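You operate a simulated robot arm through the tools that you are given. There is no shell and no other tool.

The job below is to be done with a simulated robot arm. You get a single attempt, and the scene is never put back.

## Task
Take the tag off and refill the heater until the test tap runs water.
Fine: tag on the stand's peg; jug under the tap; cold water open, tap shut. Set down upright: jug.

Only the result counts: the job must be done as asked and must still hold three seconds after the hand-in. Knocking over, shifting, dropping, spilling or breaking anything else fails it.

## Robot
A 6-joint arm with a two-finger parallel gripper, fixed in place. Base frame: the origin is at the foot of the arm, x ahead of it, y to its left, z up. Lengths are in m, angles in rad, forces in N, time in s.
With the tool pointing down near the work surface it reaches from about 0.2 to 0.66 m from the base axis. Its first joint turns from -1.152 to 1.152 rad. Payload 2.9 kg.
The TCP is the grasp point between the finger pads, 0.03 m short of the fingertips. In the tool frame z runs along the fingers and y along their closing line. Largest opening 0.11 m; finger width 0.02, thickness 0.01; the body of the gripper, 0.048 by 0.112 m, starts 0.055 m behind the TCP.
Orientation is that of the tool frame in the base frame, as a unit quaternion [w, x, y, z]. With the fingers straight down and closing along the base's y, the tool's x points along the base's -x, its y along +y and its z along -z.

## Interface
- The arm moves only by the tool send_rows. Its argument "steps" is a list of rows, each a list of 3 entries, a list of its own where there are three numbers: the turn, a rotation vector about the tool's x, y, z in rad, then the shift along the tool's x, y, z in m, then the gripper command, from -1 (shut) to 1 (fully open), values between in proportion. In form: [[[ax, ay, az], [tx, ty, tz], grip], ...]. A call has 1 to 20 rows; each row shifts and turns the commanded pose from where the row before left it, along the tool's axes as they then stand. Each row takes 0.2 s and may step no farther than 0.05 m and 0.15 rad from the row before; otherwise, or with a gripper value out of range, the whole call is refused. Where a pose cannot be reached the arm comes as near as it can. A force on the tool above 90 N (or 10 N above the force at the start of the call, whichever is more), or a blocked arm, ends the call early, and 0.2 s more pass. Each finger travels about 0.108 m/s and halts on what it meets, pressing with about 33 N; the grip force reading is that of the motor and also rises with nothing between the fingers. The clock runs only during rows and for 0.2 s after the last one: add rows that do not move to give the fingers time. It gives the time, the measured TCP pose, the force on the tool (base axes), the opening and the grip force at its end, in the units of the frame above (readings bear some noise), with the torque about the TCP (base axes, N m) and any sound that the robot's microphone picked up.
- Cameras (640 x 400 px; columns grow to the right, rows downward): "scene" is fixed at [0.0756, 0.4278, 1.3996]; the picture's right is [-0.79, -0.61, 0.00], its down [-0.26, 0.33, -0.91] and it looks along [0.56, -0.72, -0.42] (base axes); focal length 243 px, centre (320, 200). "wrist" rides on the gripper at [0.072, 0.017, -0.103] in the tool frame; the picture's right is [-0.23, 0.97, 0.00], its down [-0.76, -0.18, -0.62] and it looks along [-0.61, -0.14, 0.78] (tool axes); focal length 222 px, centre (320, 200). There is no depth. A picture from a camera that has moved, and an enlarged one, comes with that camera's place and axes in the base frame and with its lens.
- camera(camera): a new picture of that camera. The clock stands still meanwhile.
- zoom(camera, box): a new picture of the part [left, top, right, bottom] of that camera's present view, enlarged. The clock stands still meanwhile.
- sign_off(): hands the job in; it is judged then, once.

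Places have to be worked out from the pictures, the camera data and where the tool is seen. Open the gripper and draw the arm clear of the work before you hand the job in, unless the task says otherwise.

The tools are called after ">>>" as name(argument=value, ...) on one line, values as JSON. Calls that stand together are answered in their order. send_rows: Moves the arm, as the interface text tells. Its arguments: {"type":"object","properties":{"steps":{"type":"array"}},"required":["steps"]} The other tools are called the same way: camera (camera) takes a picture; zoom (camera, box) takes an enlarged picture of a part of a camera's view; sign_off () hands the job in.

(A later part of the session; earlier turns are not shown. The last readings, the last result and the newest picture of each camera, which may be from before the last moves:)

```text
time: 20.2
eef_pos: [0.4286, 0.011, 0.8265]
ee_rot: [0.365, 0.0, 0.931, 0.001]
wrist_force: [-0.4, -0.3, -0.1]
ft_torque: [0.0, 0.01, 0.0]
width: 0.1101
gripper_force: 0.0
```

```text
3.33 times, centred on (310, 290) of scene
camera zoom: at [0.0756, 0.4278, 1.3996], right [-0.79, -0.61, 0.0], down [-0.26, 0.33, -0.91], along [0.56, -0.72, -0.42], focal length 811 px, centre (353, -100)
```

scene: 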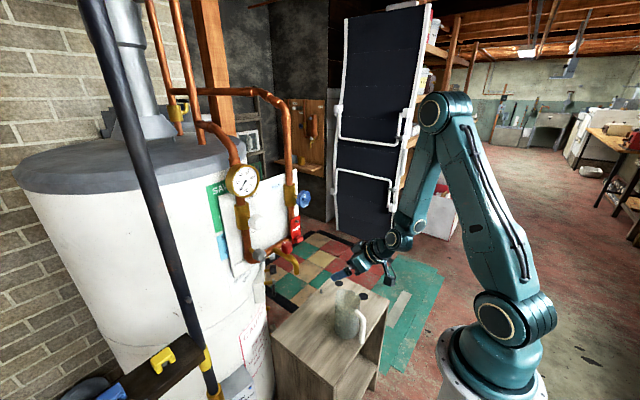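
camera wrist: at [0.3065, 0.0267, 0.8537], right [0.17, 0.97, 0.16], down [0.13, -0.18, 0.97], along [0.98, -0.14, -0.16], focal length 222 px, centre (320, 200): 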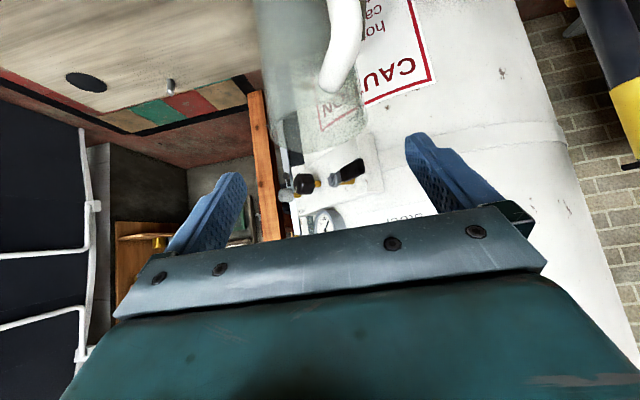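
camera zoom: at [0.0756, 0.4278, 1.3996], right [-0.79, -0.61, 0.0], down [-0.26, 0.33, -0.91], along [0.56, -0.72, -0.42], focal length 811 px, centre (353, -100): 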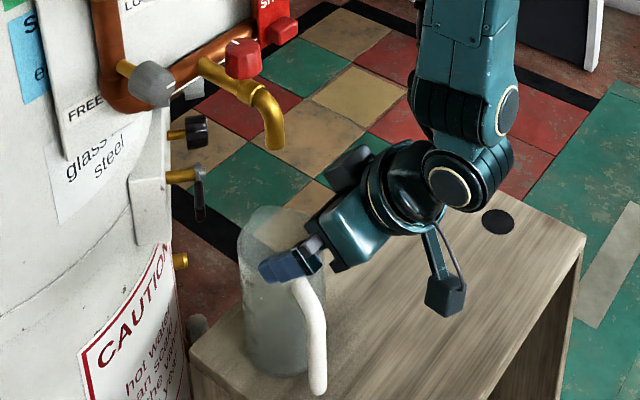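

The jug stands upright under the spout. Now I'll go up in front of the tag to inspect it.

>>> send_rows(steps=[[[0, 0, 0], [0.0146, -0.02, -0.0136], 1], [[0, 0, 0], [-0.0254, -0.0114, -0.0291], 1], [[0, 0, 0], [-0.0254, -0.0114, -0.0291], 1], [[0, 0, 0], [-0.0254, -0.0114, -0.0291], 1], [[0, 0, 0], [-0.0254, -0.0114, -0.0291], 1], [[0, 0, 0], [-0.0254, -0.0114, -0.0291], 1], [[0, 0, 0], [-0.0254, -0.0114, -0.0291], 1], [[0, 0, 0], [-0.0254, -0.0114, -0.0291], 1], [[0, 0.1, 0], [0, 0, 0], 1]])

>>> camera(camera="wrist")

>>> zoom(camera="wrist", box=[230, 60, 350, 180])

>>> zoom(camera="scene", box=[240, 180, 340, 260])

```text
time: 22.2
eef_pos: [0.403, -0.0894, 1.0998]
ee_rot: [0.318, -0.001, 0.948, 0.001]
wrist_force: [-0.3, -0.6, 0.1]
ft_torque: [0.0, 0.03, 0.03]
width: 0.11
gripper_force: 0.0
```

```text
taken
camera wrist: at [0.2827, -0.0736, 1.1381], right [0.18, 0.97, 0.14], down [0.23, -0.18, 0.96], along [0.96, -0.14, -0.26], focal length 222 px, centre (320, 200)
```

wrist: 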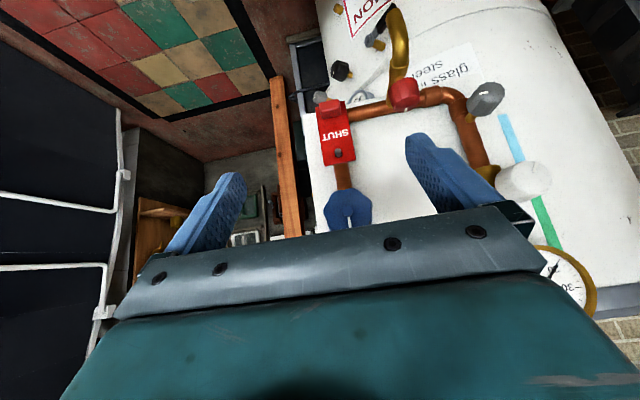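

```text
3.33 times, centred on (290, 120) of wrist
camera zoom: at [0.2827, -0.0736, 1.1381], right [0.18, 0.97, 0.14], down [0.23, -0.18, 0.96], along [0.96, -0.14, -0.26], focal length 740 px, centre (420, 467)
```

zoom: 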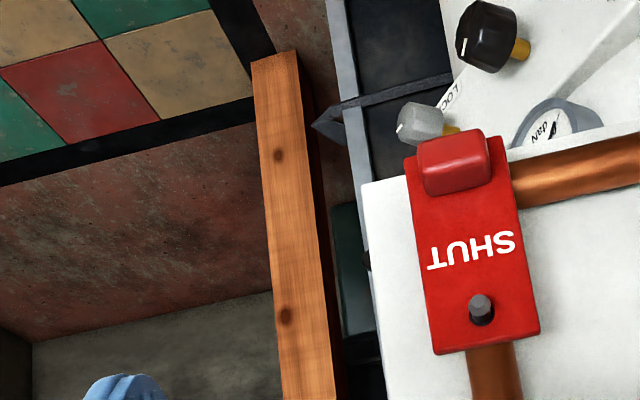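

```text
5.00 times, centred on (290, 220) of scene
camera zoom: at [0.0756, 0.4278, 1.3996], right [-0.79, -0.61, 0.0], down [-0.26, 0.33, -0.91], along [0.56, -0.72, -0.42], focal length 1216 px, centre (470, 100)
```

zoom: 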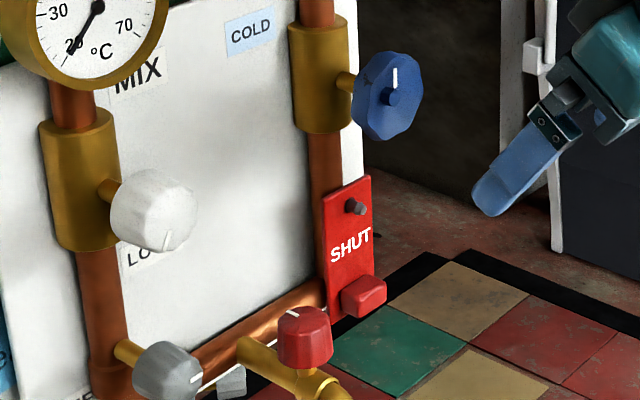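

Two-view fixes for the tag:

- The pin tip is at (0.564, -0.079, 0.998), and the plate's front face is at x of about 0.574.
- The tag's grip block is centred at (0.562, -0.080, 0.930).

I'll go horizontal in front of the block with the fingers partly open.

>>> send_rows(steps=[[[0, 0, 0], [0.003, 0.0031, 0.0354], 0.5], [[0, 0, 0], [0.003, 0.0031, 0.0354], 0.09], [[0, 0, 0], [0.003, 0.0031, 0.0354], 0.09], [[0, -0.132, 0], [0, 0, 0], 0.09], [[0, -0.132, 0], [0, 0, 0], 0.09], [[0, -0.132, 0], [0, 0, 0], 0.09], [[0, -0.132, 0], [0, 0, 0], 0.09], [[0, -0.132, 0], [0, 0, 0], 0.09], [[0, -0.132, 0], [0, 0, 0], 0.09], [[0, -0.132, 0], [0, 0, 0], 0.09], [[0, 0, 0], [0.03, 0, 0], 0.09], [[0, 0, 0], [0.03, 0, 0], 0.09], [[0, 0, 0], [0.03, 0, 0], 0.09]])

>>> camera(camera="wrist")

>>> zoom(camera="scene", box=[240, 180, 360, 280])

```text
time: 25.0
eef_pos: [0.5404, -0.0991, 1.0056]
ee_rot: [0.709, 0.01, 0.705, 0.011]
wrist_force: [-63.9, -0.1, 18.1]
ft_torque: [0.29, -0.4, 2.11]
width: 0.0605
gripper_force: 0.1
out of reach, approached as far as the arm can: row 9, 10, 11, 12, 13
stopped in row 13: the force on the tool passed its limit at 130 N (the readings are from after the stop); the commanded pose is now the measured one
```

```text
taken
camera wrist: at [0.4389, -0.0808, 0.9335], right [-0.01, 0.97, 0.26], down [-0.63, -0.2, 0.75], along [0.78, -0.16, 0.61], focal length 222 px, centre (320, 200)
```

wrist: 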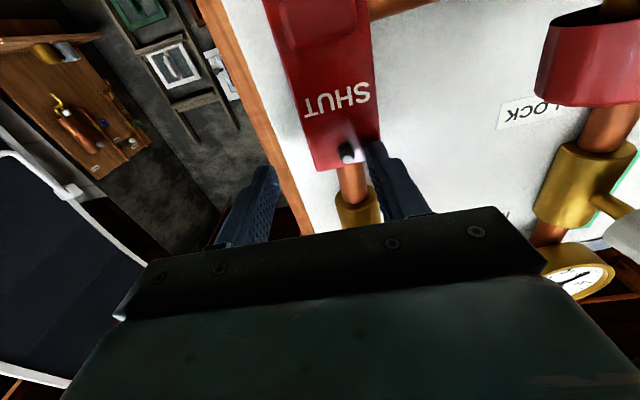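

```text
4.00 times, centred on (300, 230) of scene
camera zoom: at [0.0735, 0.4278, 1.3997], right [-0.79, -0.61, 0.0], down [-0.25, 0.33, -0.91], along [0.56, -0.72, -0.42], focal length 973 px, centre (400, 80)
```

zoom: 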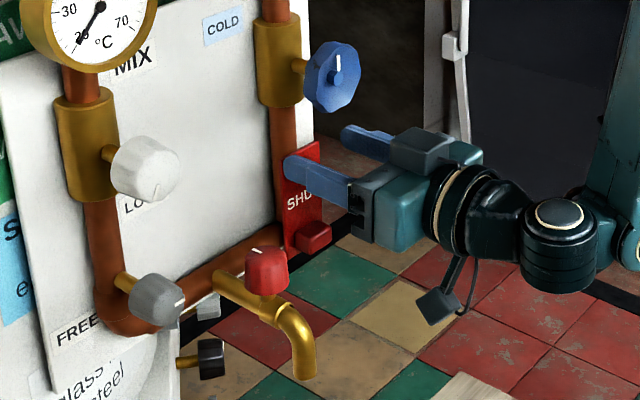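

The arm was clamped by its wrist-bend limit and pushed forward into the tag plate. At this height the horizontal pose can't sit that far back. I'll relieve the contact by reducing the pitch while backing straight off.

>>> send_rows(steps=[[[0, 0.1, 0], [0, 0, -0.012], 0.09], [[0, 0.1, 0], [0, 0, -0.015], 0.09], [[0, 0.1, 0], [0, 0, -0.02], 0.09]])

>>> zoom(camera="scene", box=[240, 180, 360, 280])

>>> camera(camera="wrist")

```text
time: 25.8
eef_pos: [0.4961, -0.0983, 1.0103]
ee_rot: [0.595, 0.006, 0.803, 0.01]
wrist_force: [0.2, 0.3, 0.0]
ft_torque: [-0.02, -0.01, -0.01]
width: 0.06
gripper_force: 0.1
```

```text
4.00 times, centred on (300, 230) of scene
camera zoom: at [0.0756, 0.4278, 1.3996], right [-0.79, -0.61, 0.0], down [-0.26, 0.33, -0.91], along [0.56, -0.72, -0.42], focal length 973 px, centre (400, 80)
```

zoom: 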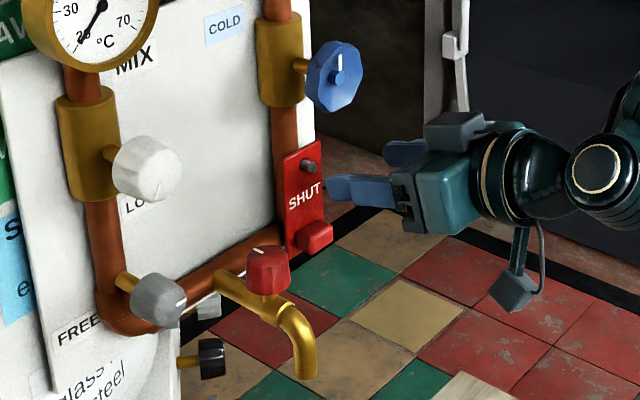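

```text
taken
camera wrist: at [0.3776, -0.0821, 0.972], right [0.06, 0.97, 0.24], down [-0.37, -0.2, 0.91], along [0.93, -0.15, 0.35], focal length 222 px, centre (320, 200)
```

wrist: 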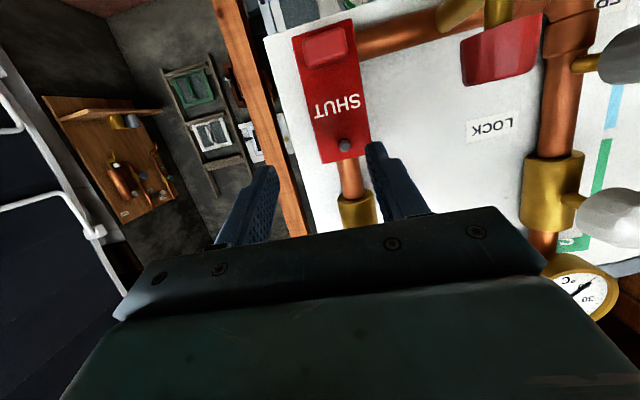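

The contact is cleared and the tag is undisturbed. I'll square the tool up at about a 75° pitch, which stays within the wrist limit, and come to a standoff in front of the grip block.

>>> send_rows(steps=[[[0.009, -0.0345, -0.0216], [0, 0, 0], 0.09], [[0, 0, 0], [0.0202, 0.006, 0.0085], 0.09], [[0, 0, 0], [0.0202, 0.006, 0.0085], 0.09], [[0, 0, 0], [0.0202, 0.006, 0.0085], 0.09]])

>>> camera(camera="wrist")

>>> zoom(camera="scene", box=[240, 200, 340, 280])

```text
time: 26.8
eef_pos: [0.507, -0.0819, 0.9453]
ee_rot: [0.609, 0.0, 0.793, -0.001]
wrist_force: [0.2, -0.6, 0.3]
ft_torque: [-0.02, 0.01, -0.03]
width: 0.0599
gripper_force: 0.0
```

```text
taken
camera wrist: at [0.3889, -0.0657, 0.9017], right [0.06, 0.97, 0.22], down [-0.41, -0.18, 0.9], along [0.91, -0.14, 0.39], focal length 222 px, centre (320, 200)
```

wrist: 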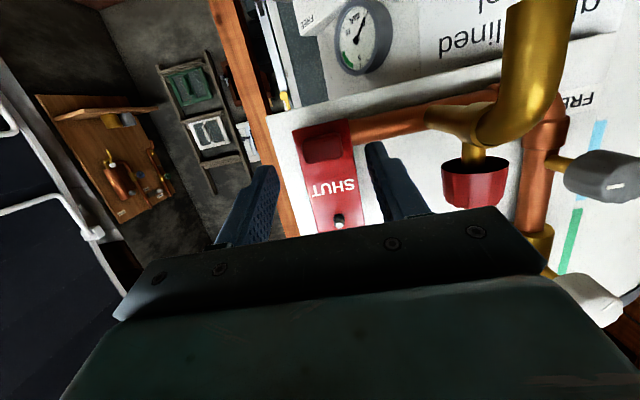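

```text
5.00 times, centred on (290, 240) of scene
camera zoom: at [0.0756, 0.4278, 1.3996], right [-0.79, -0.61, 0.0], down [-0.26, 0.33, -0.91], along [0.56, -0.72, -0.42], focal length 1216 px, centre (470, 0)
```

zoom: 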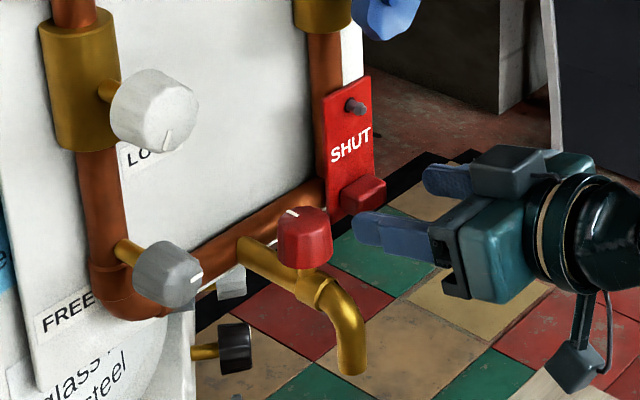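

The block projects exactly where I predicted and is centred between the fingers. I'll advance along the tool axis to straddle it.

>>> send_rows(steps=[[[0, 0, 0], [0.0003, 0.0005, 0.0165], 0.09], [[0, 0, 0], [0.0003, 0.0005, 0.0095], 0.09], [[0, 0, 0], [0.0001, 0, 0.006], 0.09]])

>>> camera(camera="wrist")

>>> zoom(camera="scene", box=[260, 200, 330, 260])

```text
time: 27.6
eef_pos: [0.5385, -0.0818, 0.9357]
ee_rot: [0.609, 0.0, 0.793, 0.0]
wrist_force: [-0.1, -0.3, -0.9]
ft_torque: [0.02, -0.01, -0.01]
width: 0.0599
gripper_force: 0.0
```

```text
taken
camera wrist: at [0.4202, -0.0648, 0.8925], right [0.06, 0.97, 0.22], down [-0.41, -0.18, 0.9], along [0.91, -0.14, 0.39], focal length 222 px, centre (320, 200)
```

wrist: 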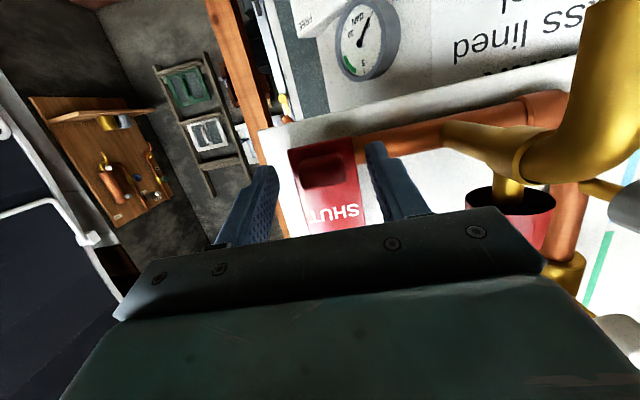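

```text
6.67 times, centred on (295, 230) of scene
camera zoom: at [0.0756, 0.4278, 1.3996], right [-0.79, -0.61, 0.0], down [-0.26, 0.33, -0.91], along [0.56, -0.72, -0.42], focal length 1621 px, centre (487, 0)
```

zoom: 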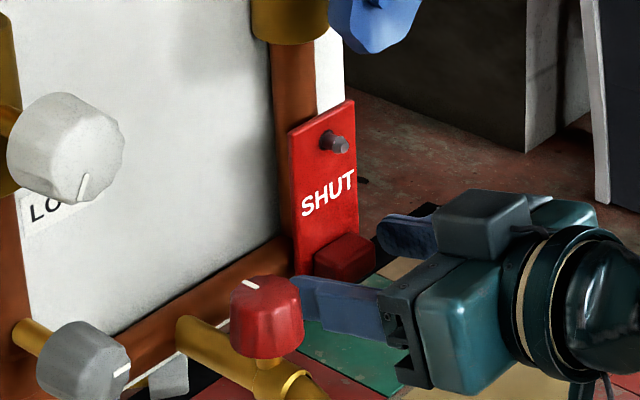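

The fingers straddle the block with no contact. I'll close on it.

>>> send_rows(steps=[[[0, 0, 0], [0, 0, 0], -1], [[0, 0, 0], [0, 0, 0], -1], [[0, 0, 0], [0, 0, 0], -1]])

>>> zoom(camera="wrist", box=[230, 100, 450, 240])

>>> zoom(camera="scene", box=[260, 200, 330, 260])

```text
time: 28.4
eef_pos: [0.5371, -0.0805, 0.9369]
ee_rot: [0.61, 0.0, 0.792, 0.0]
wrist_force: [2.2, 6.5, 0.2]
ft_torque: [-0.11, 0.12, 0.05]
width: 0.0286
gripper_force: 33.0
```

```text
2.86 times, centred on (340, 170) of wrist
camera zoom: at [0.4201, -0.0643, 0.8924], right [0.06, 0.97, 0.22], down [-0.41, -0.18, 0.9], along [0.91, -0.14, 0.39], focal length 635 px, centre (263, 286)
```

zoom: 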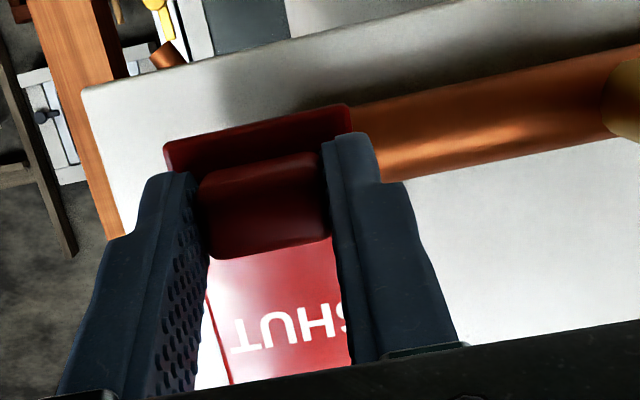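

```text
6.67 times, centred on (295, 230) of scene
camera zoom: at [0.0757, 0.428, 1.3995], right [-0.79, -0.61, 0.0], down [-0.26, 0.33, -0.91], along [0.56, -0.72, -0.42], focal length 1621 px, centre (487, 0)
```

zoom: 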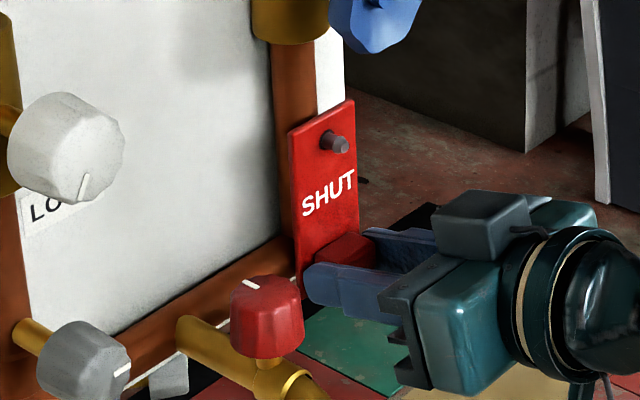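

I have a firm grip at a 28.6 mm opening. I'll pull the tag straight off the pin along -x.

>>> send_rows(steps=[[[0, 0, 0], [0.0013, 0, -0.0048], -1], [[0, 0, 0], [0.0021, 0, -0.0077], -1], [[0, 0, 0], [0.0021, 0, -0.0077], -1], [[0, 0, 0], [0.0021, 0, -0.0077], -1]])

>>> camera(camera="wrist")

>>> zoom(camera="scene", box=[260, 200, 330, 260])

```text
time: 29.4
eef_pos: [0.5071, -0.0807, 0.9352]
ee_rot: [0.61, 0.0, 0.792, -0.001]
wrist_force: [-0.1, -0.2, 0.4]
ft_torque: [0.02, 0.02, -0.01]
width: 0.0287
gripper_force: 32.8
```

```text
taken
camera wrist: at [0.3905, -0.0649, 0.8923], right [0.06, 0.97, 0.22], down [-0.41, -0.18, 0.9], along [0.91, -0.14, 0.39], focal length 222 px, centre (320, 200)
```

wrist: 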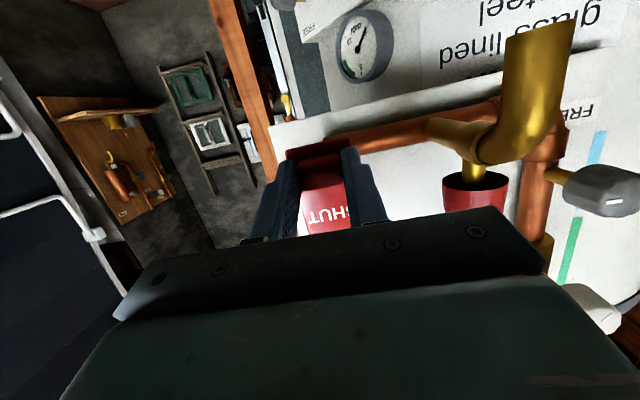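

```text
6.67 times, centred on (295, 230) of scene
camera zoom: at [0.0756, 0.4278, 1.3996], right [-0.79, -0.61, 0.0], down [-0.26, 0.33, -0.91], along [0.56, -0.72, -0.42], focal length 1621 px, centre (487, 0)
```

zoom: 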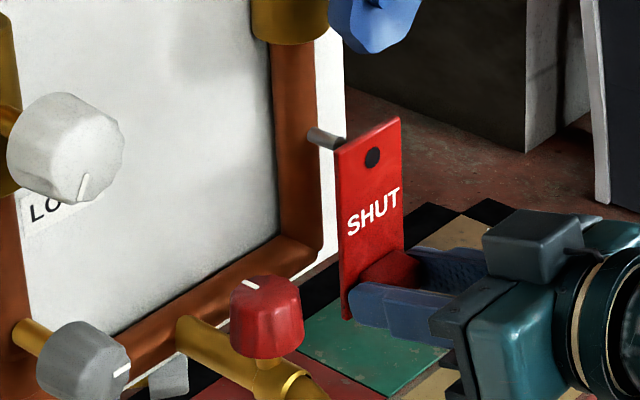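

The tag is off the pin, still square in the grip, and its hole is visible. I'll move sideways to the peg's y and pitch the tool over so the tag plate lies horizontal.

>>> send_rows(steps=[[[0, 0, 0], [0.0019, -0.0338, -0.0071], -1], [[0, 0, 0], [0.0019, -0.0338, -0.0071], -1], [[0, 0, 0], [0.0019, -0.0338, -0.0071], -1], [[0, 0.143, 0], [0, 0, 0], -1], [[0, 0.143, 0], [0, 0, 0], -1], [[0, 0.143, 0], [0, 0, 0], -1], [[0, 0.143, 0], [0, 0, 0], -1], [[0, 0.143, 0], [0, 0, 0], -1], [[0, 0.143, 0], [0, 0, 0], -1], [[0, 0.143, 0], [0, 0, 0], -1], [[0, 0.143, 0], [0, 0, 0], -1], [[0, 0.143, 0], [0, 0, 0], -1], [[0, 0.143, 0], [0, 0, 0], -1], [[0, 0.143, 0], [0, 0, 0], -1]])

>>> camera(camera="wrist")

>>> camera(camera="scene")

```text
time: 32.4
eef_pos: [0.486, -0.1817, 0.9344]
ee_rot: [-0.131, 0.0, 0.991, 0.001]
wrist_force: [0.5, 0.2, 0.1]
ft_torque: [0.0, 0.02, 0.02]
width: 0.029
gripper_force: 32.4
```

```text
taken
camera wrist: at [0.4444, -0.1655, 1.0541], right [0.22, 0.97, -0.06], down [0.9, -0.18, 0.4], along [0.38, -0.14, -0.91], focal length 222 px, centre (320, 200)
```

wrist: 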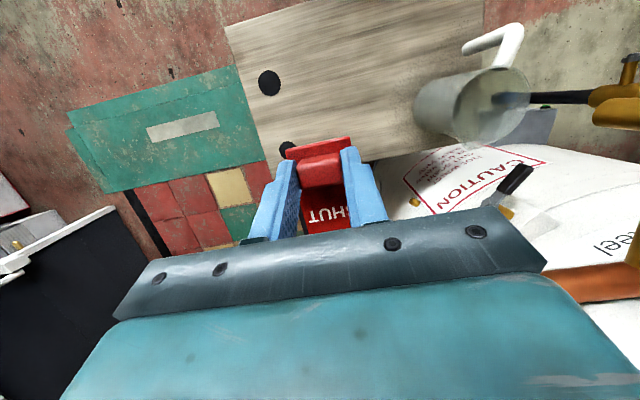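

```text
taken
```

scene: 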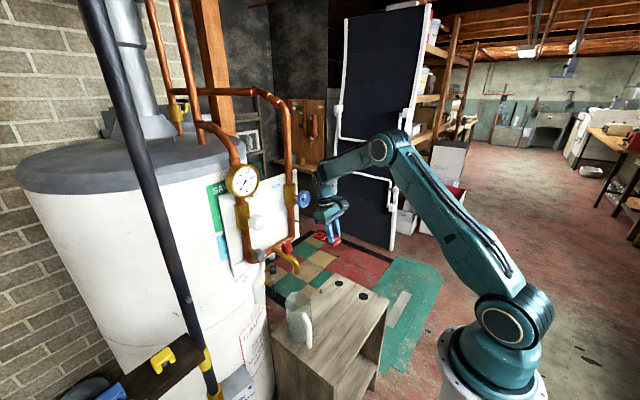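

The tag is horizontal beneath the fingers. I'll lower it towards the peg, stopping with the plate about 2.5 cm above the peg top to align visually.

>>> send_rows(steps=[[[0, 0, 0], [-0.0122, 0, 0.0454], -1], [[0, 0, 0], [-0.0122, 0, 0.0454], -1], [[0, 0, 0], [-0.0122, 0, 0.0454], -1], [[0, 0, 0], [-0.0122, 0, 0.0454], -1], [[0, 0, 0], [-0.0122, 0, 0.0454], -1]])

>>> camera(camera="wrist")

>>> zoom(camera="scene", box=[290, 230, 370, 310])

```text
time: 33.6
eef_pos: [0.4862, -0.1821, 0.6999]
ee_rot: [-0.129, -0.001, 0.992, -0.001]
wrist_force: [-0.1, 0.4, 0.0]
ft_torque: [-0.01, 0.01, 0.0]
width: 0.0287
gripper_force: 33.3
```

```text
taken
camera wrist: at [0.4441, -0.1659, 0.8184], right [0.22, 0.97, -0.06], down [0.9, -0.18, 0.41], along [0.39, -0.14, -0.91], focal length 222 px, centre (320, 200)
```

wrist: 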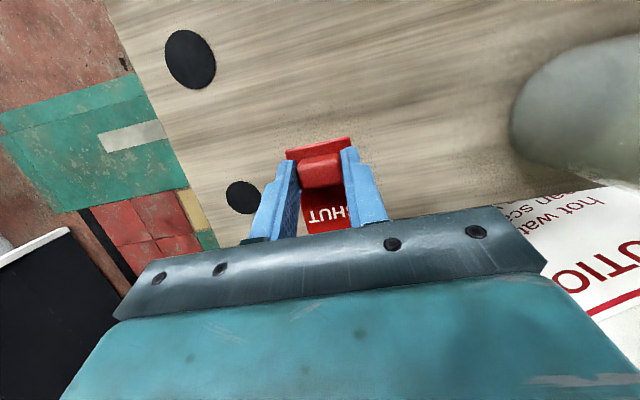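

```text
5.00 times, centred on (330, 270) of scene
camera zoom: at [0.0756, 0.4278, 1.3996], right [-0.79, -0.61, 0.0], down [-0.26, 0.33, -0.91], along [0.56, -0.72, -0.42], focal length 1216 px, centre (270, -150)
```

zoom: 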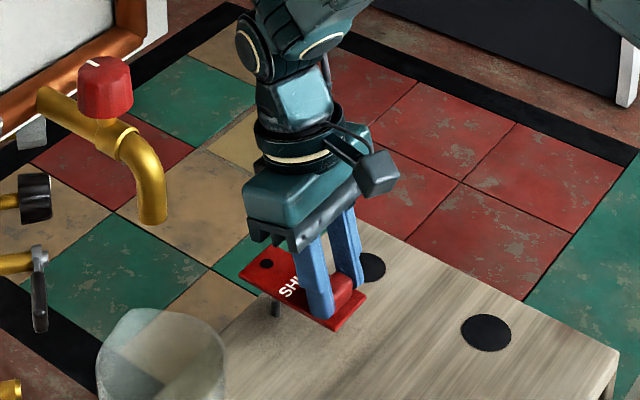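

The scene view shows both the hole and the peg beneath it. I'll zoom in closely to measure the offset.

>>> zoom(camera="scene", box=[312, 268, 352, 303])

>>> zoom(camera="wrist", box=[250, 110, 400, 240])

```text
11.43 times, centred on (332, 286) of scene
camera zoom: at [0.0756, 0.4278, 1.3996], right [-0.79, -0.61, 0.0], down [-0.26, 0.33, -0.91], along [0.56, -0.72, -0.42], focal length 2779 px, centre (183, -777)
```

zoom: 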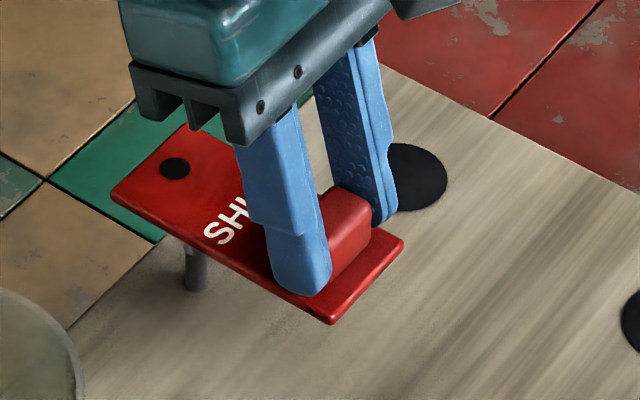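

```text
3.08 times, centred on (325, 175) of wrist
camera zoom: at [0.4441, -0.1659, 0.8184], right [0.22, 0.97, -0.06], down [0.9, -0.18, 0.41], along [0.39, -0.14, -0.91], focal length 684 px, centre (305, 277)
```

zoom: 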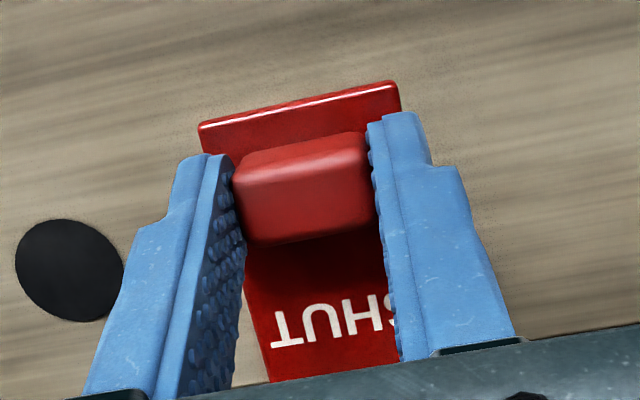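

The peg is about 7 mm to the right of the hole in this view, which is about (-0.005, -0.005) in base x and y. I'll correct that and lower slightly, still above the peg, then re-measure.

>>> send_rows(steps=[[[0, 0, 0], [0.001, -0.0025, 0.0065], -1], [[0, 0, 0], [0.001, -0.0025, 0.0065], -1], [[0, 0, 0], [0, 0, 0], -1]])

>>> zoom(camera="scene", box=[312, 268, 352, 303])

>>> zoom(camera="scene", box=[322, 276, 342, 296])

```text
time: 34.4
eef_pos: [0.4812, -0.1878, 0.6886]
ee_rot: [-0.13, 0.001, 0.991, 0.0]
wrist_force: [-0.4, 0.7, 0.5]
ft_torque: [-0.05, 0.03, 0.02]
width: 0.0288
gripper_force: 33.0
```

```text
11.43 times, centred on (332, 286) of scene
camera zoom: at [0.0756, 0.4278, 1.3996], right [-0.79, -0.61, 0.0], down [-0.26, 0.33, -0.91], along [0.56, -0.72, -0.42], focal length 2779 px, centre (183, -777)
```

zoom: 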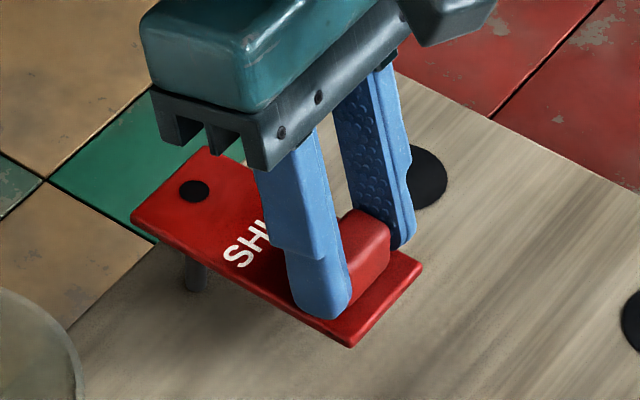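

```text
16.00 times, centred on (332, 286) of scene
camera zoom: at [0.0756, 0.4278, 1.3996], right [-0.79, -0.61, 0.0], down [-0.26, 0.33, -0.91], along [0.56, -0.72, -0.42], focal length 3891 px, centre (128, -1176)
```

zoom: 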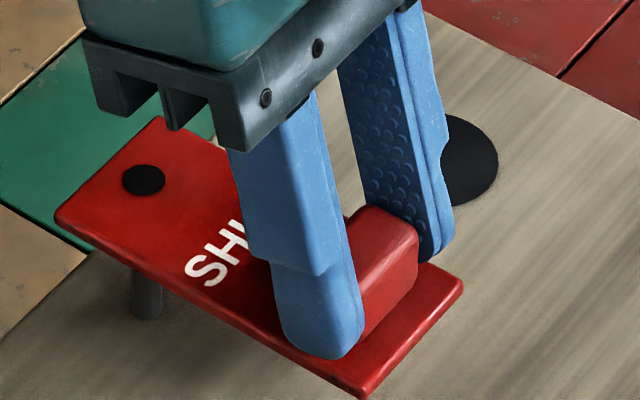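

The hole is now directly in line with the peg in this view, and the depth estimate agrees within about 1 mm. I'll lower to just above the peg top, then in small steps while watching the force.

>>> send_rows(steps=[[[0, 0, 0], [-0.0018, -0.0006, 0.0068], -1], [[0, 0, 0], [-0.0018, 0, 0.0068], -1], [[0, 0, 0], [0, 0, 0], -1]])

>>> zoom(camera="scene", box=[322, 276, 342, 296])

```text
time: 35.2
eef_pos: [0.4816, -0.1886, 0.6748]
ee_rot: [-0.129, 0.0, 0.992, -0.001]
wrist_force: [-3.5, -0.6, 17.1]
ft_torque: [0.14, -0.86, 0.0]
width: 0.0288
gripper_force: 33.3
```

```text
16.00 times, centred on (332, 286) of scene
camera zoom: at [0.0753, 0.4279, 1.3996], right [-0.79, -0.61, 0.0], down [-0.26, 0.33, -0.91], along [0.56, -0.72, -0.42], focal length 3891 px, centre (128, -1176)
```

zoom: 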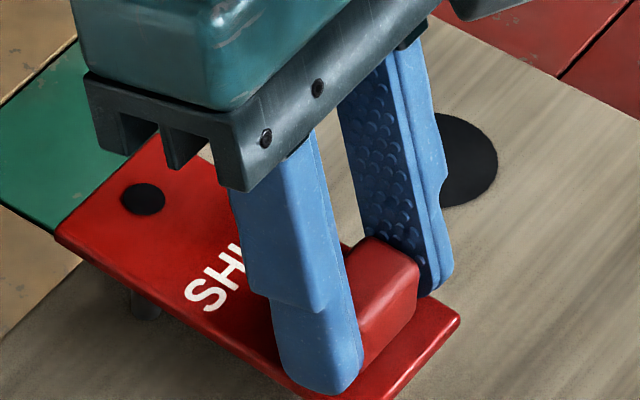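

There's contact at 17 N while the plate is still above the peg. The torque puts the contact about 8–9 mm towards the scene camera from the hole, so the peg is about 6 mm along (-x, +y). I'll lift off 4 mm, shift that way and re-check.

>>> send_rows(steps=[[[0, 0, 0], [0.001, 0, -0.0039], -1], [[0, 0, 0], [0.0036, 0.0047, 0.0009], -1], [[0, 0, 0], [0, 0, 0], -1]])

>>> zoom(camera="scene", box=[322, 276, 342, 296])

```text
time: 36.0
eef_pos: [0.4754, -0.1808, 0.6748]
ee_rot: [-0.133, -0.002, 0.991, 0.002]
wrist_force: [0.7, 10.9, -12.9]
ft_torque: [0.08, 0.84, 0.1]
width: 0.0286
gripper_force: 33.2
```

```text
16.00 times, centred on (332, 286) of scene
camera zoom: at [0.076, 0.4279, 1.3995], right [-0.79, -0.61, 0.0], down [-0.26, 0.33, -0.91], along [0.56, -0.72, -0.42], focal length 3891 px, centre (128, -1176)
```

zoom: 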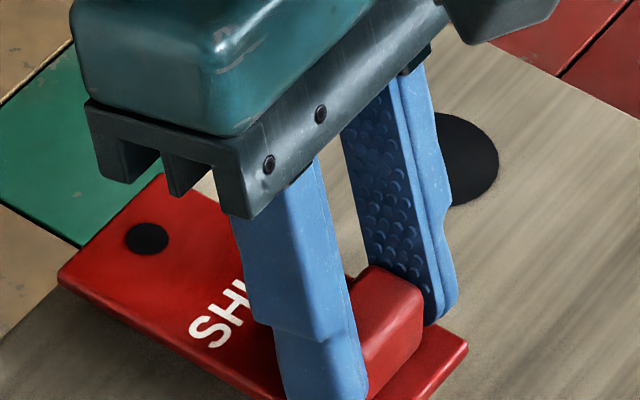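

The readings are odd: the tool is being pulled down and towards +y, as if the plate is caught on the peg. I'll hold still one row, re-read, and look more closely.

>>> send_rows(steps=[[[0, 0, 0], [0, 0, 0], -1]])

>>> zoom(camera="scene", box=[324, 282, 338, 296])

>>> camera(camera="wrist")

```text
time: 36.4
eef_pos: [0.4757, -0.1817, 0.677]
ee_rot: [-0.133, -0.001, 0.991, 0.001]
wrist_force: [-6.3, 18.2, -10.5]
ft_torque: [0.27, 0.96, 0.18]
width: 0.0287
gripper_force: 33.2
```

```text
16.00 times, centred on (331, 289) of scene
camera zoom: at [0.0755, 0.4281, 1.3995], right [-0.79, -0.61, 0.0], down [-0.26, 0.33, -0.91], along [0.56, -0.72, -0.42], focal length 3891 px, centre (144, -1224)
```

zoom: 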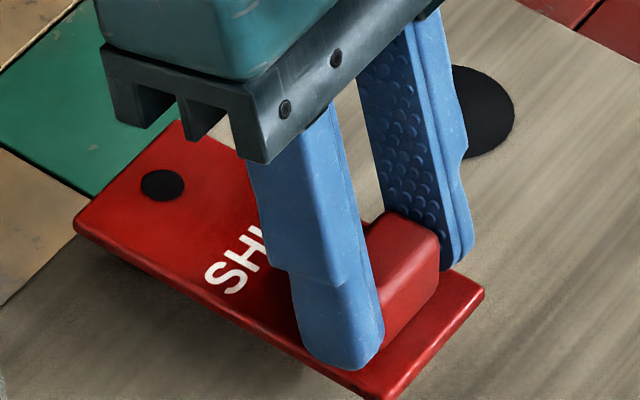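

```text
taken
camera wrist: at [0.4344, -0.1654, 0.7964], right [0.22, 0.97, -0.06], down [0.9, -0.18, 0.4], along [0.38, -0.14, -0.91], focal length 222 px, centre (320, 200)
```

wrist: 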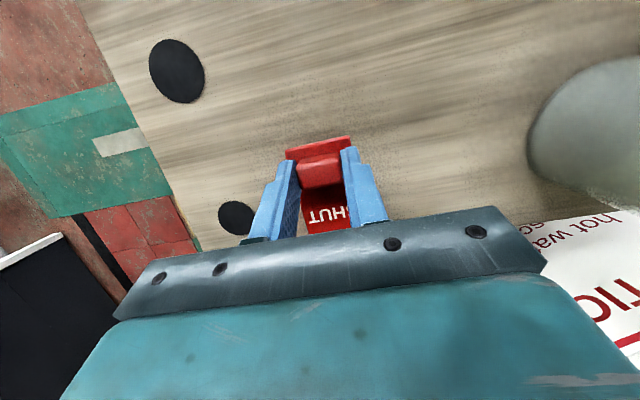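

The persistent force pulls towards (-x, +y, -z), consistent with the peg sitting against the near side of the hole. I'll yield a little in that direction and see whether the force drops.

>>> send_rows(steps=[[[0, 0, 0], [0.0014, 0.002, 0.0024], -1], [[0, 0, 0], [0, 0, 0], -1]])

>>> zoom(camera="scene", box=[324, 282, 338, 296])

```text
time: 37.0
eef_pos: [0.4764, -0.1798, 0.6784]
ee_rot: [-0.131, 0.0, 0.991, 0.0]
wrist_force: [-13.3, 15.6, 13.1]
ft_torque: [0.3, -0.28, 0.32]
width: 0.029
gripper_force: 33.2
```

```text
16.00 times, centred on (331, 289) of scene
camera zoom: at [0.0751, 0.4282, 1.3995], right [-0.79, -0.61, 0.0], down [-0.26, 0.33, -0.91], along [0.56, -0.72, -0.42], focal length 3891 px, centre (144, -1224)
```

zoom: 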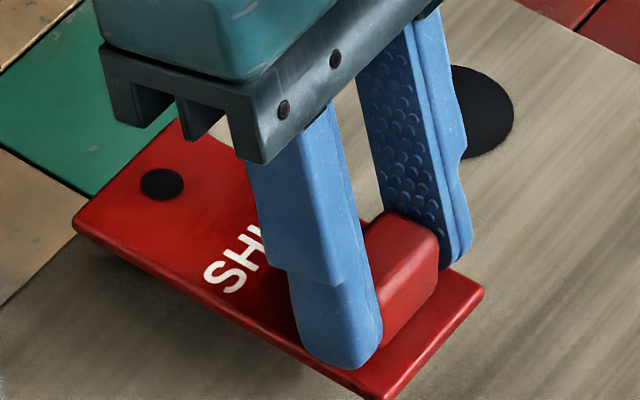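

The forces now push the other way vertically, so this may just be jammed contact. I'll lift straight up a centimetre in small steps to see if the tag comes free, then re-measure from scratch.

>>> send_rows(steps=[[[0, 0, 0], [0.0008, 0, -0.0029], -1], [[0, 0, 0], [0.0008, 0, -0.0029], -1]])

>>> zoom(camera="scene", box=[324, 282, 338, 296])

```text
time: 37.6
eef_pos: [0.4754, -0.1817, 0.6831]
ee_rot: [-0.128, 0.002, 0.992, -0.002]
wrist_force: [0.3, -0.2, 0.5]
ft_torque: [-0.02, -0.01, -0.01]
width: 0.0285
gripper_force: 33.1
```

```text
16.00 times, centred on (331, 289) of scene
camera zoom: at [0.0757, 0.4278, 1.3996], right [-0.79, -0.61, 0.0], down [-0.26, 0.33, -0.91], along [0.56, -0.72, -0.42], focal length 3891 px, centre (144, -1224)
```

zoom: 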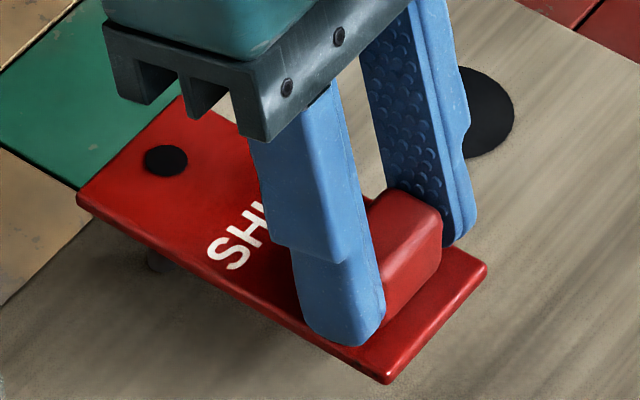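

It came free with zero force. Consistent with the contact data, the hole still needs about 2.5 mm more towards (-x, +y). I'll shift and lower in 2 mm steps, reading the force each time.

>>> send_rows(steps=[[[0, 0, 0], [0.001, 0.0024, 0.0003], -1], [[0, 0, 0], [-0.001, 0, 0.0039], -1], [[0, 0, 0], [0, 0, 0], -1]])

>>> send_rows(steps=[[[0, 0, 0], [-0.0005, 0, 0.0019], -1], [[0, 0, 0], [0, 0, 0], -1]])

>>> zoom(camera="scene", box=[324, 282, 338, 296])

```text
time: 38.4
eef_pos: [0.4766, -0.1777, 0.6787]
ee_rot: [-0.129, 0.0, 0.992, -0.001]
wrist_force: [-0.8, -0.2, 2.4]
ft_torque: [-0.03, -0.13, -0.03]
width: 0.0288
gripper_force: 32.6
```

```text
time: 39.0
eef_pos: [0.4747, -0.1785, 0.6773]
ee_rot: [-0.129, -0.001, 0.992, -0.001]
wrist_force: [-4.0, 1.3, 14.1]
ft_torque: [0.02, -0.81, 0.1]
width: 0.0289
gripper_force: 33.3
```

```text
16.00 times, centred on (331, 289) of scene
camera zoom: at [0.0753, 0.4279, 1.3996], right [-0.79, -0.61, 0.0], down [-0.26, 0.33, -0.91], along [0.56, -0.72, -0.42], focal length 3891 px, centre (144, -1224)
```

zoom: 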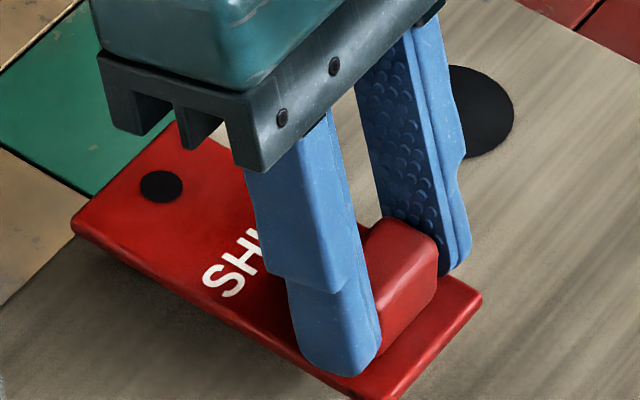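

The contact points from the two presses (torque over force) intersect at a peg position of about (0.539, -0.180), so the tag needs about (+4, -1) mm. I'll lift 3 mm, shift and lower again.

>>> send_rows(steps=[[[0, 0, 0], [0.0011, 0, -0.0042], -1], [[0, 0, 0], [-0.004, -0.0011, -0.001], -1], [[0, 0, 0], [-0.001, 0, 0.0039], -1], [[0, 0, 0], [0, 0, 0], -1]])

>>> zoom(camera="scene", box=[324, 282, 338, 296])

```text
time: 40.0
eef_pos: [0.479, -0.179, 0.6778]
ee_rot: [-0.129, -0.001, 0.992, 0.0]
wrist_force: [-5.1, 2.2, 15.4]
ft_torque: [0.02, -0.72, 0.08]
width: 0.0288
gripper_force: 32.9
```

```text
16.00 times, centred on (331, 289) of scene
camera zoom: at [0.0753, 0.4279, 1.3996], right [-0.79, -0.61, 0.0], down [-0.26, 0.33, -0.91], along [0.56, -0.72, -0.42], focal length 3891 px, centre (144, -1224)
```

zoom: 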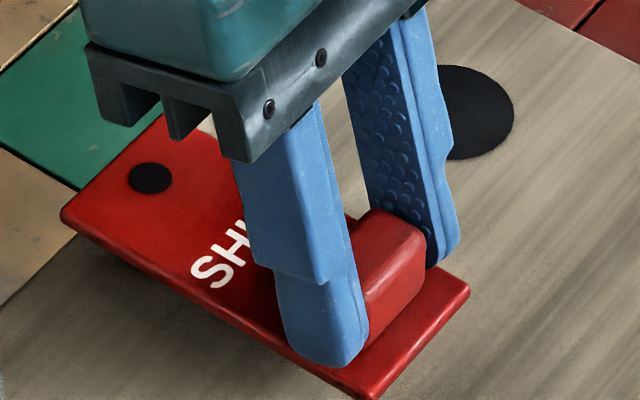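

This contact lies almost at the hole itself. All three contact points cluster around a peg centre near (0.540, -0.181), so I'm within a few mm. I'll raise the tag 4 cm to see the bare peg and get an accurate relative measurement.

>>> send_rows(steps=[[[0, 0, 0], [0.0051, 0, -0.0193], -1], [[0, 0, 0], [0.0051, 0, -0.0193], -1], [[0, 0, 0], [0, 0, 0], -1]])

>>> zoom(camera="scene", box=[324, 278, 338, 292])

>>> zoom(camera="scene", box=[327, 284, 335, 292])

```text
time: 40.8
eef_pos: [0.4784, -0.1783, 0.7156]
ee_rot: [-0.13, 0.0, 0.991, 0.0]
wrist_force: [0.0, -1.0, 0.0]
ft_torque: [0.03, 0.04, -0.02]
width: 0.0289
gripper_force: 33.2
```

```text
16.00 times, centred on (331, 285) of scene
camera zoom: at [0.0756, 0.4278, 1.3996], right [-0.79, -0.61, 0.0], down [-0.26, 0.33, -0.91], along [0.56, -0.72, -0.42], focal length 3891 px, centre (144, -1160)
```

zoom: 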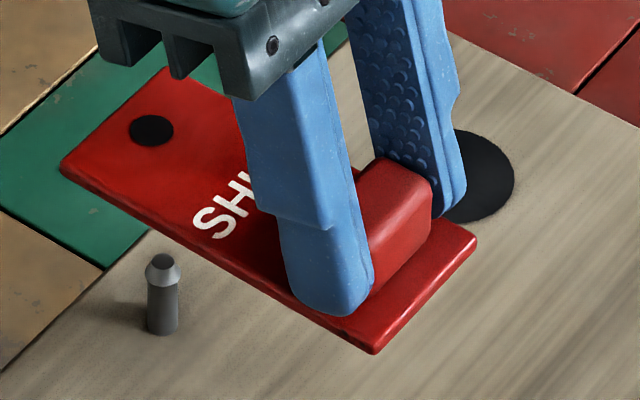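

```text
16.00 times, centred on (331, 288) of scene
camera zoom: at [0.0756, 0.4278, 1.3996], right [-0.79, -0.61, 0.0], down [-0.26, 0.33, -0.91], along [0.56, -0.72, -0.42], focal length 3891 px, centre (144, -1208)
```

zoom: 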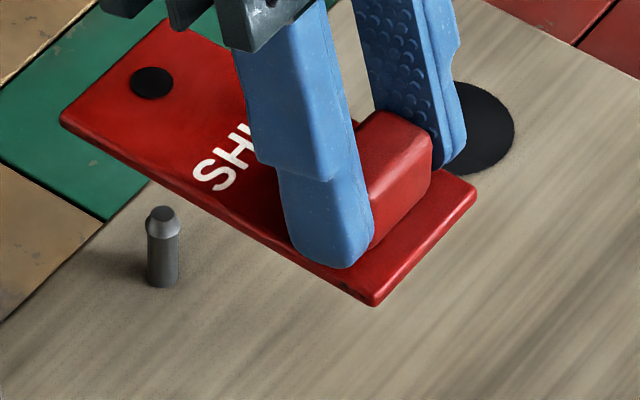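

The bare peg is now visible: a 25 mm post with a slightly wider, tapered head. Comparing the hole and peg in the same view, and bracketing with the earlier contacts, the tag should shift by -3.8 mm in x. I'll do that and come down in small steps.

>>> send_rows(steps=[[[0, 0, 0], [0.0037, 0, 0.001], -1], [[0, 0, 0], [-0.0045, 0, 0.0169], -1], [[0, 0, 0], [-0.0041, 0, 0.0155], -1], [[0, 0, 0], [0, 0, 0], -1]])

>>> zoom(camera="scene", box=[324, 282, 338, 296])

>>> send_rows(steps=[[[0, 0, 0], [-0.0008, 0, 0.0029], -1], [[0, 0, 0], [0, 0, 0], -1]])

```text
time: 41.8
eef_pos: [0.4764, -0.1788, 0.6825]
ee_rot: [-0.131, 0.0, 0.991, 0.0]
wrist_force: [-0.2, 0.5, -0.3]
ft_torque: [-0.01, 0.0, 0.02]
width: 0.0285
gripper_force: 32.9
```

```text
16.00 times, centred on (331, 289) of scene
camera zoom: at [0.0756, 0.4278, 1.3996], right [-0.79, -0.61, 0.0], down [-0.26, 0.33, -0.91], along [0.56, -0.72, -0.42], focal length 3891 px, centre (144, -1224)
```

zoom: 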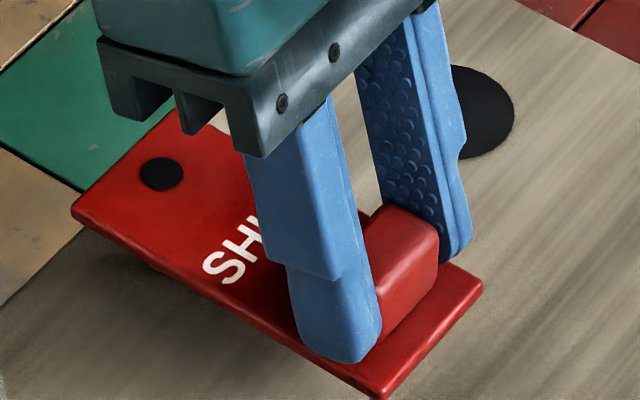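

```text
time: 42.4
eef_pos: [0.4762, -0.1801, 0.6797]
ee_rot: [-0.13, 0.001, 0.991, -0.001]
wrist_force: [5.7, -4.0, -0.5]
ft_torque: [-0.2, 0.73, -0.07]
width: 0.029
gripper_force: 32.4
```

Now the force is mostly lateral and small rather than a dead stop, which suggests the tapered head is entering the hole. I'll ease slightly in the push direction and keep lowering.

>>> send_rows(steps=[[[0, 0, 0], [-0.0006, -0.0005, -0.0001], -1], [[0, 0, 0], [-0.0005, 0, 0.0019], -1], [[0, 0, 0], [0, 0, 0], -1]])

>>> zoom(camera="scene", box=[324, 282, 338, 296])

```text
time: 43.2
eef_pos: [0.4759, -0.1809, 0.6768]
ee_rot: [-0.13, 0.0, 0.992, 0.0]
wrist_force: [9.7, -0.8, 0.2]
ft_torque: [-0.1, 0.38, 0.0]
width: 0.0286
gripper_force: 33.0
```

```text
16.00 times, centred on (331, 289) of scene
camera zoom: at [0.0758, 0.4278, 1.3996], right [-0.79, -0.61, 0.0], down [-0.26, 0.33, -0.91], along [0.56, -0.72, -0.42], focal length 3891 px, centre (144, -1224)
```

zoom: 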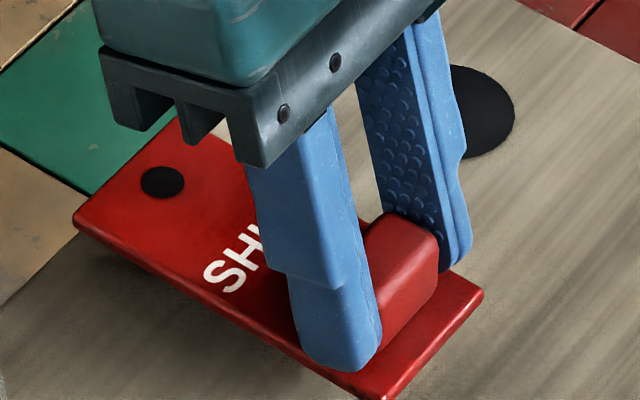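

There's no vertical force and a slight +x push, so I'm in line. I'll shift +0.8 mm in x and lower further.

>>> send_rows(steps=[[[0, 0, 0], [-0.0008, 0, -0.0002], -1], [[0, 0, 0], [-0.0008, 0, 0.0029], -1], [[0, 0, 0], [0, 0, 0], -1]])

>>> zoom(camera="scene", box=[324, 282, 338, 296])

```text
time: 44.0
eef_pos: [0.4768, -0.1811, 0.6741]
ee_rot: [-0.131, 0.0, 0.991, 0.0]
wrist_force: [7.8, 1.7, -0.1]
ft_torque: [-0.02, 0.12, 0.06]
width: 0.0287
gripper_force: 33.2
```

```text
16.00 times, centred on (331, 289) of scene
camera zoom: at [0.0758, 0.4278, 1.3996], right [-0.79, -0.61, 0.0], down [-0.26, 0.33, -0.91], along [0.56, -0.72, -0.42], focal length 3891 px, centre (144, -1224)
```

zoom: 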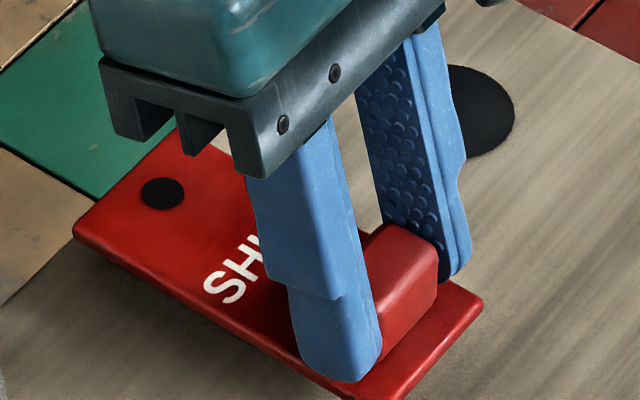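

I'm now below the earlier stop with no vertical force, so the peg is in the hole. I'll keep lowering with another small +x correction.

>>> send_rows(steps=[[[0, 0, 0], [-0.0008, 0, -0.0002], -1], [[0, 0, 0], [-0.0008, 0, 0.0029], -1], [[0, 0, 0], [-0.0008, 0, 0.0029], -1], [[0, 0, 0], [0, 0, 0], -1]])

>>> zoom(camera="scene", box=[324, 282, 338, 296])

```text
time: 45.0
eef_pos: [0.4763, -0.1793, 0.6691]
ee_rot: [-0.131, 0.001, 0.991, 0.0]
wrist_force: [0.3, 0.1, -1.8]
ft_torque: [-0.09, 0.23, 0.03]
width: 0.0287
gripper_force: 33.3
```

```text
16.00 times, centred on (331, 289) of scene
camera zoom: at [0.0756, 0.4278, 1.3996], right [-0.79, -0.61, 0.0], down [-0.26, 0.33, -0.91], along [0.56, -0.72, -0.42], focal length 3891 px, centre (144, -1224)
```

zoom: 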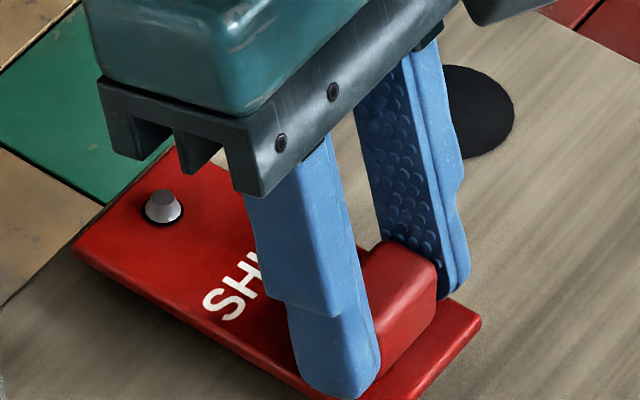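

The peg's head now shows through the hole. I'll keep lowering until the tag rests on the stand.

>>> send_rows(steps=[[[0, 0, 0], [-0.001, 0, 0.0039], -1], [[0, 0, 0], [-0.001, 0, 0.0039], -1], [[0, 0, 0], [-0.0008, 0, 0.0029], -1], [[0, 0, 0], [0, 0, 0], -1]])

>>> zoom(camera="scene", box=[324, 282, 338, 296])

```text
time: 46.0
eef_pos: [0.4771, -0.1799, 0.6591]
ee_rot: [-0.132, 0.0, 0.991, 0.0]
wrist_force: [-16.5, 5.2, 36.4]
ft_torque: [0.19, -0.31, 0.16]
width: 0.0289
gripper_force: 33.0
```

```text
16.00 times, centred on (331, 289) of scene
camera zoom: at [0.0748, 0.4281, 1.3995], right [-0.79, -0.61, 0.0], down [-0.26, 0.33, -0.91], along [0.56, -0.72, -0.42], focal length 3891 px, centre (144, -1224)
```

zoom: 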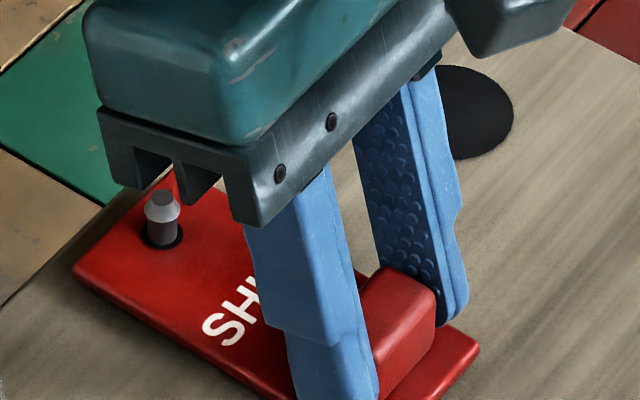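

The tag is seated: 36 N up, with the peg standing well clear through the hole. I'll ease off 3 mm, open the fingers and retreat straight up.

>>> send_rows(steps=[[[0, 0, 0], [0.0008, 0, -0.0029], -1], [[0, 0, 0], [0, 0, 0], 0.09], [[0, 0, 0], [0, 0, 0], 0.09], [[0, 0, 0], [0, 0, 0], 0.09]])

>>> zoom(camera="scene", box=[318, 278, 346, 306])

```text
time: 47.0
eef_pos: [0.4775, -0.1804, 0.6605]
ee_rot: [-0.131, 0.0, 0.991, 0.0]
wrist_force: [-0.1, 0.8, -0.2]
ft_torque: [-0.02, 0.0, 0.02]
width: 0.06
gripper_force: 0.0
```

```text
14.29 times, centred on (332, 292) of scene
camera zoom: at [0.0756, 0.4278, 1.3996], right [-0.79, -0.61, 0.0], down [-0.26, 0.33, -0.91], along [0.56, -0.72, -0.42], focal length 3474 px, centre (149, -1114)
```

zoom: 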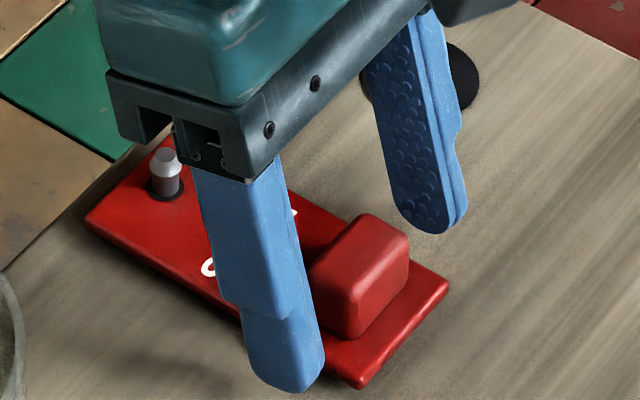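

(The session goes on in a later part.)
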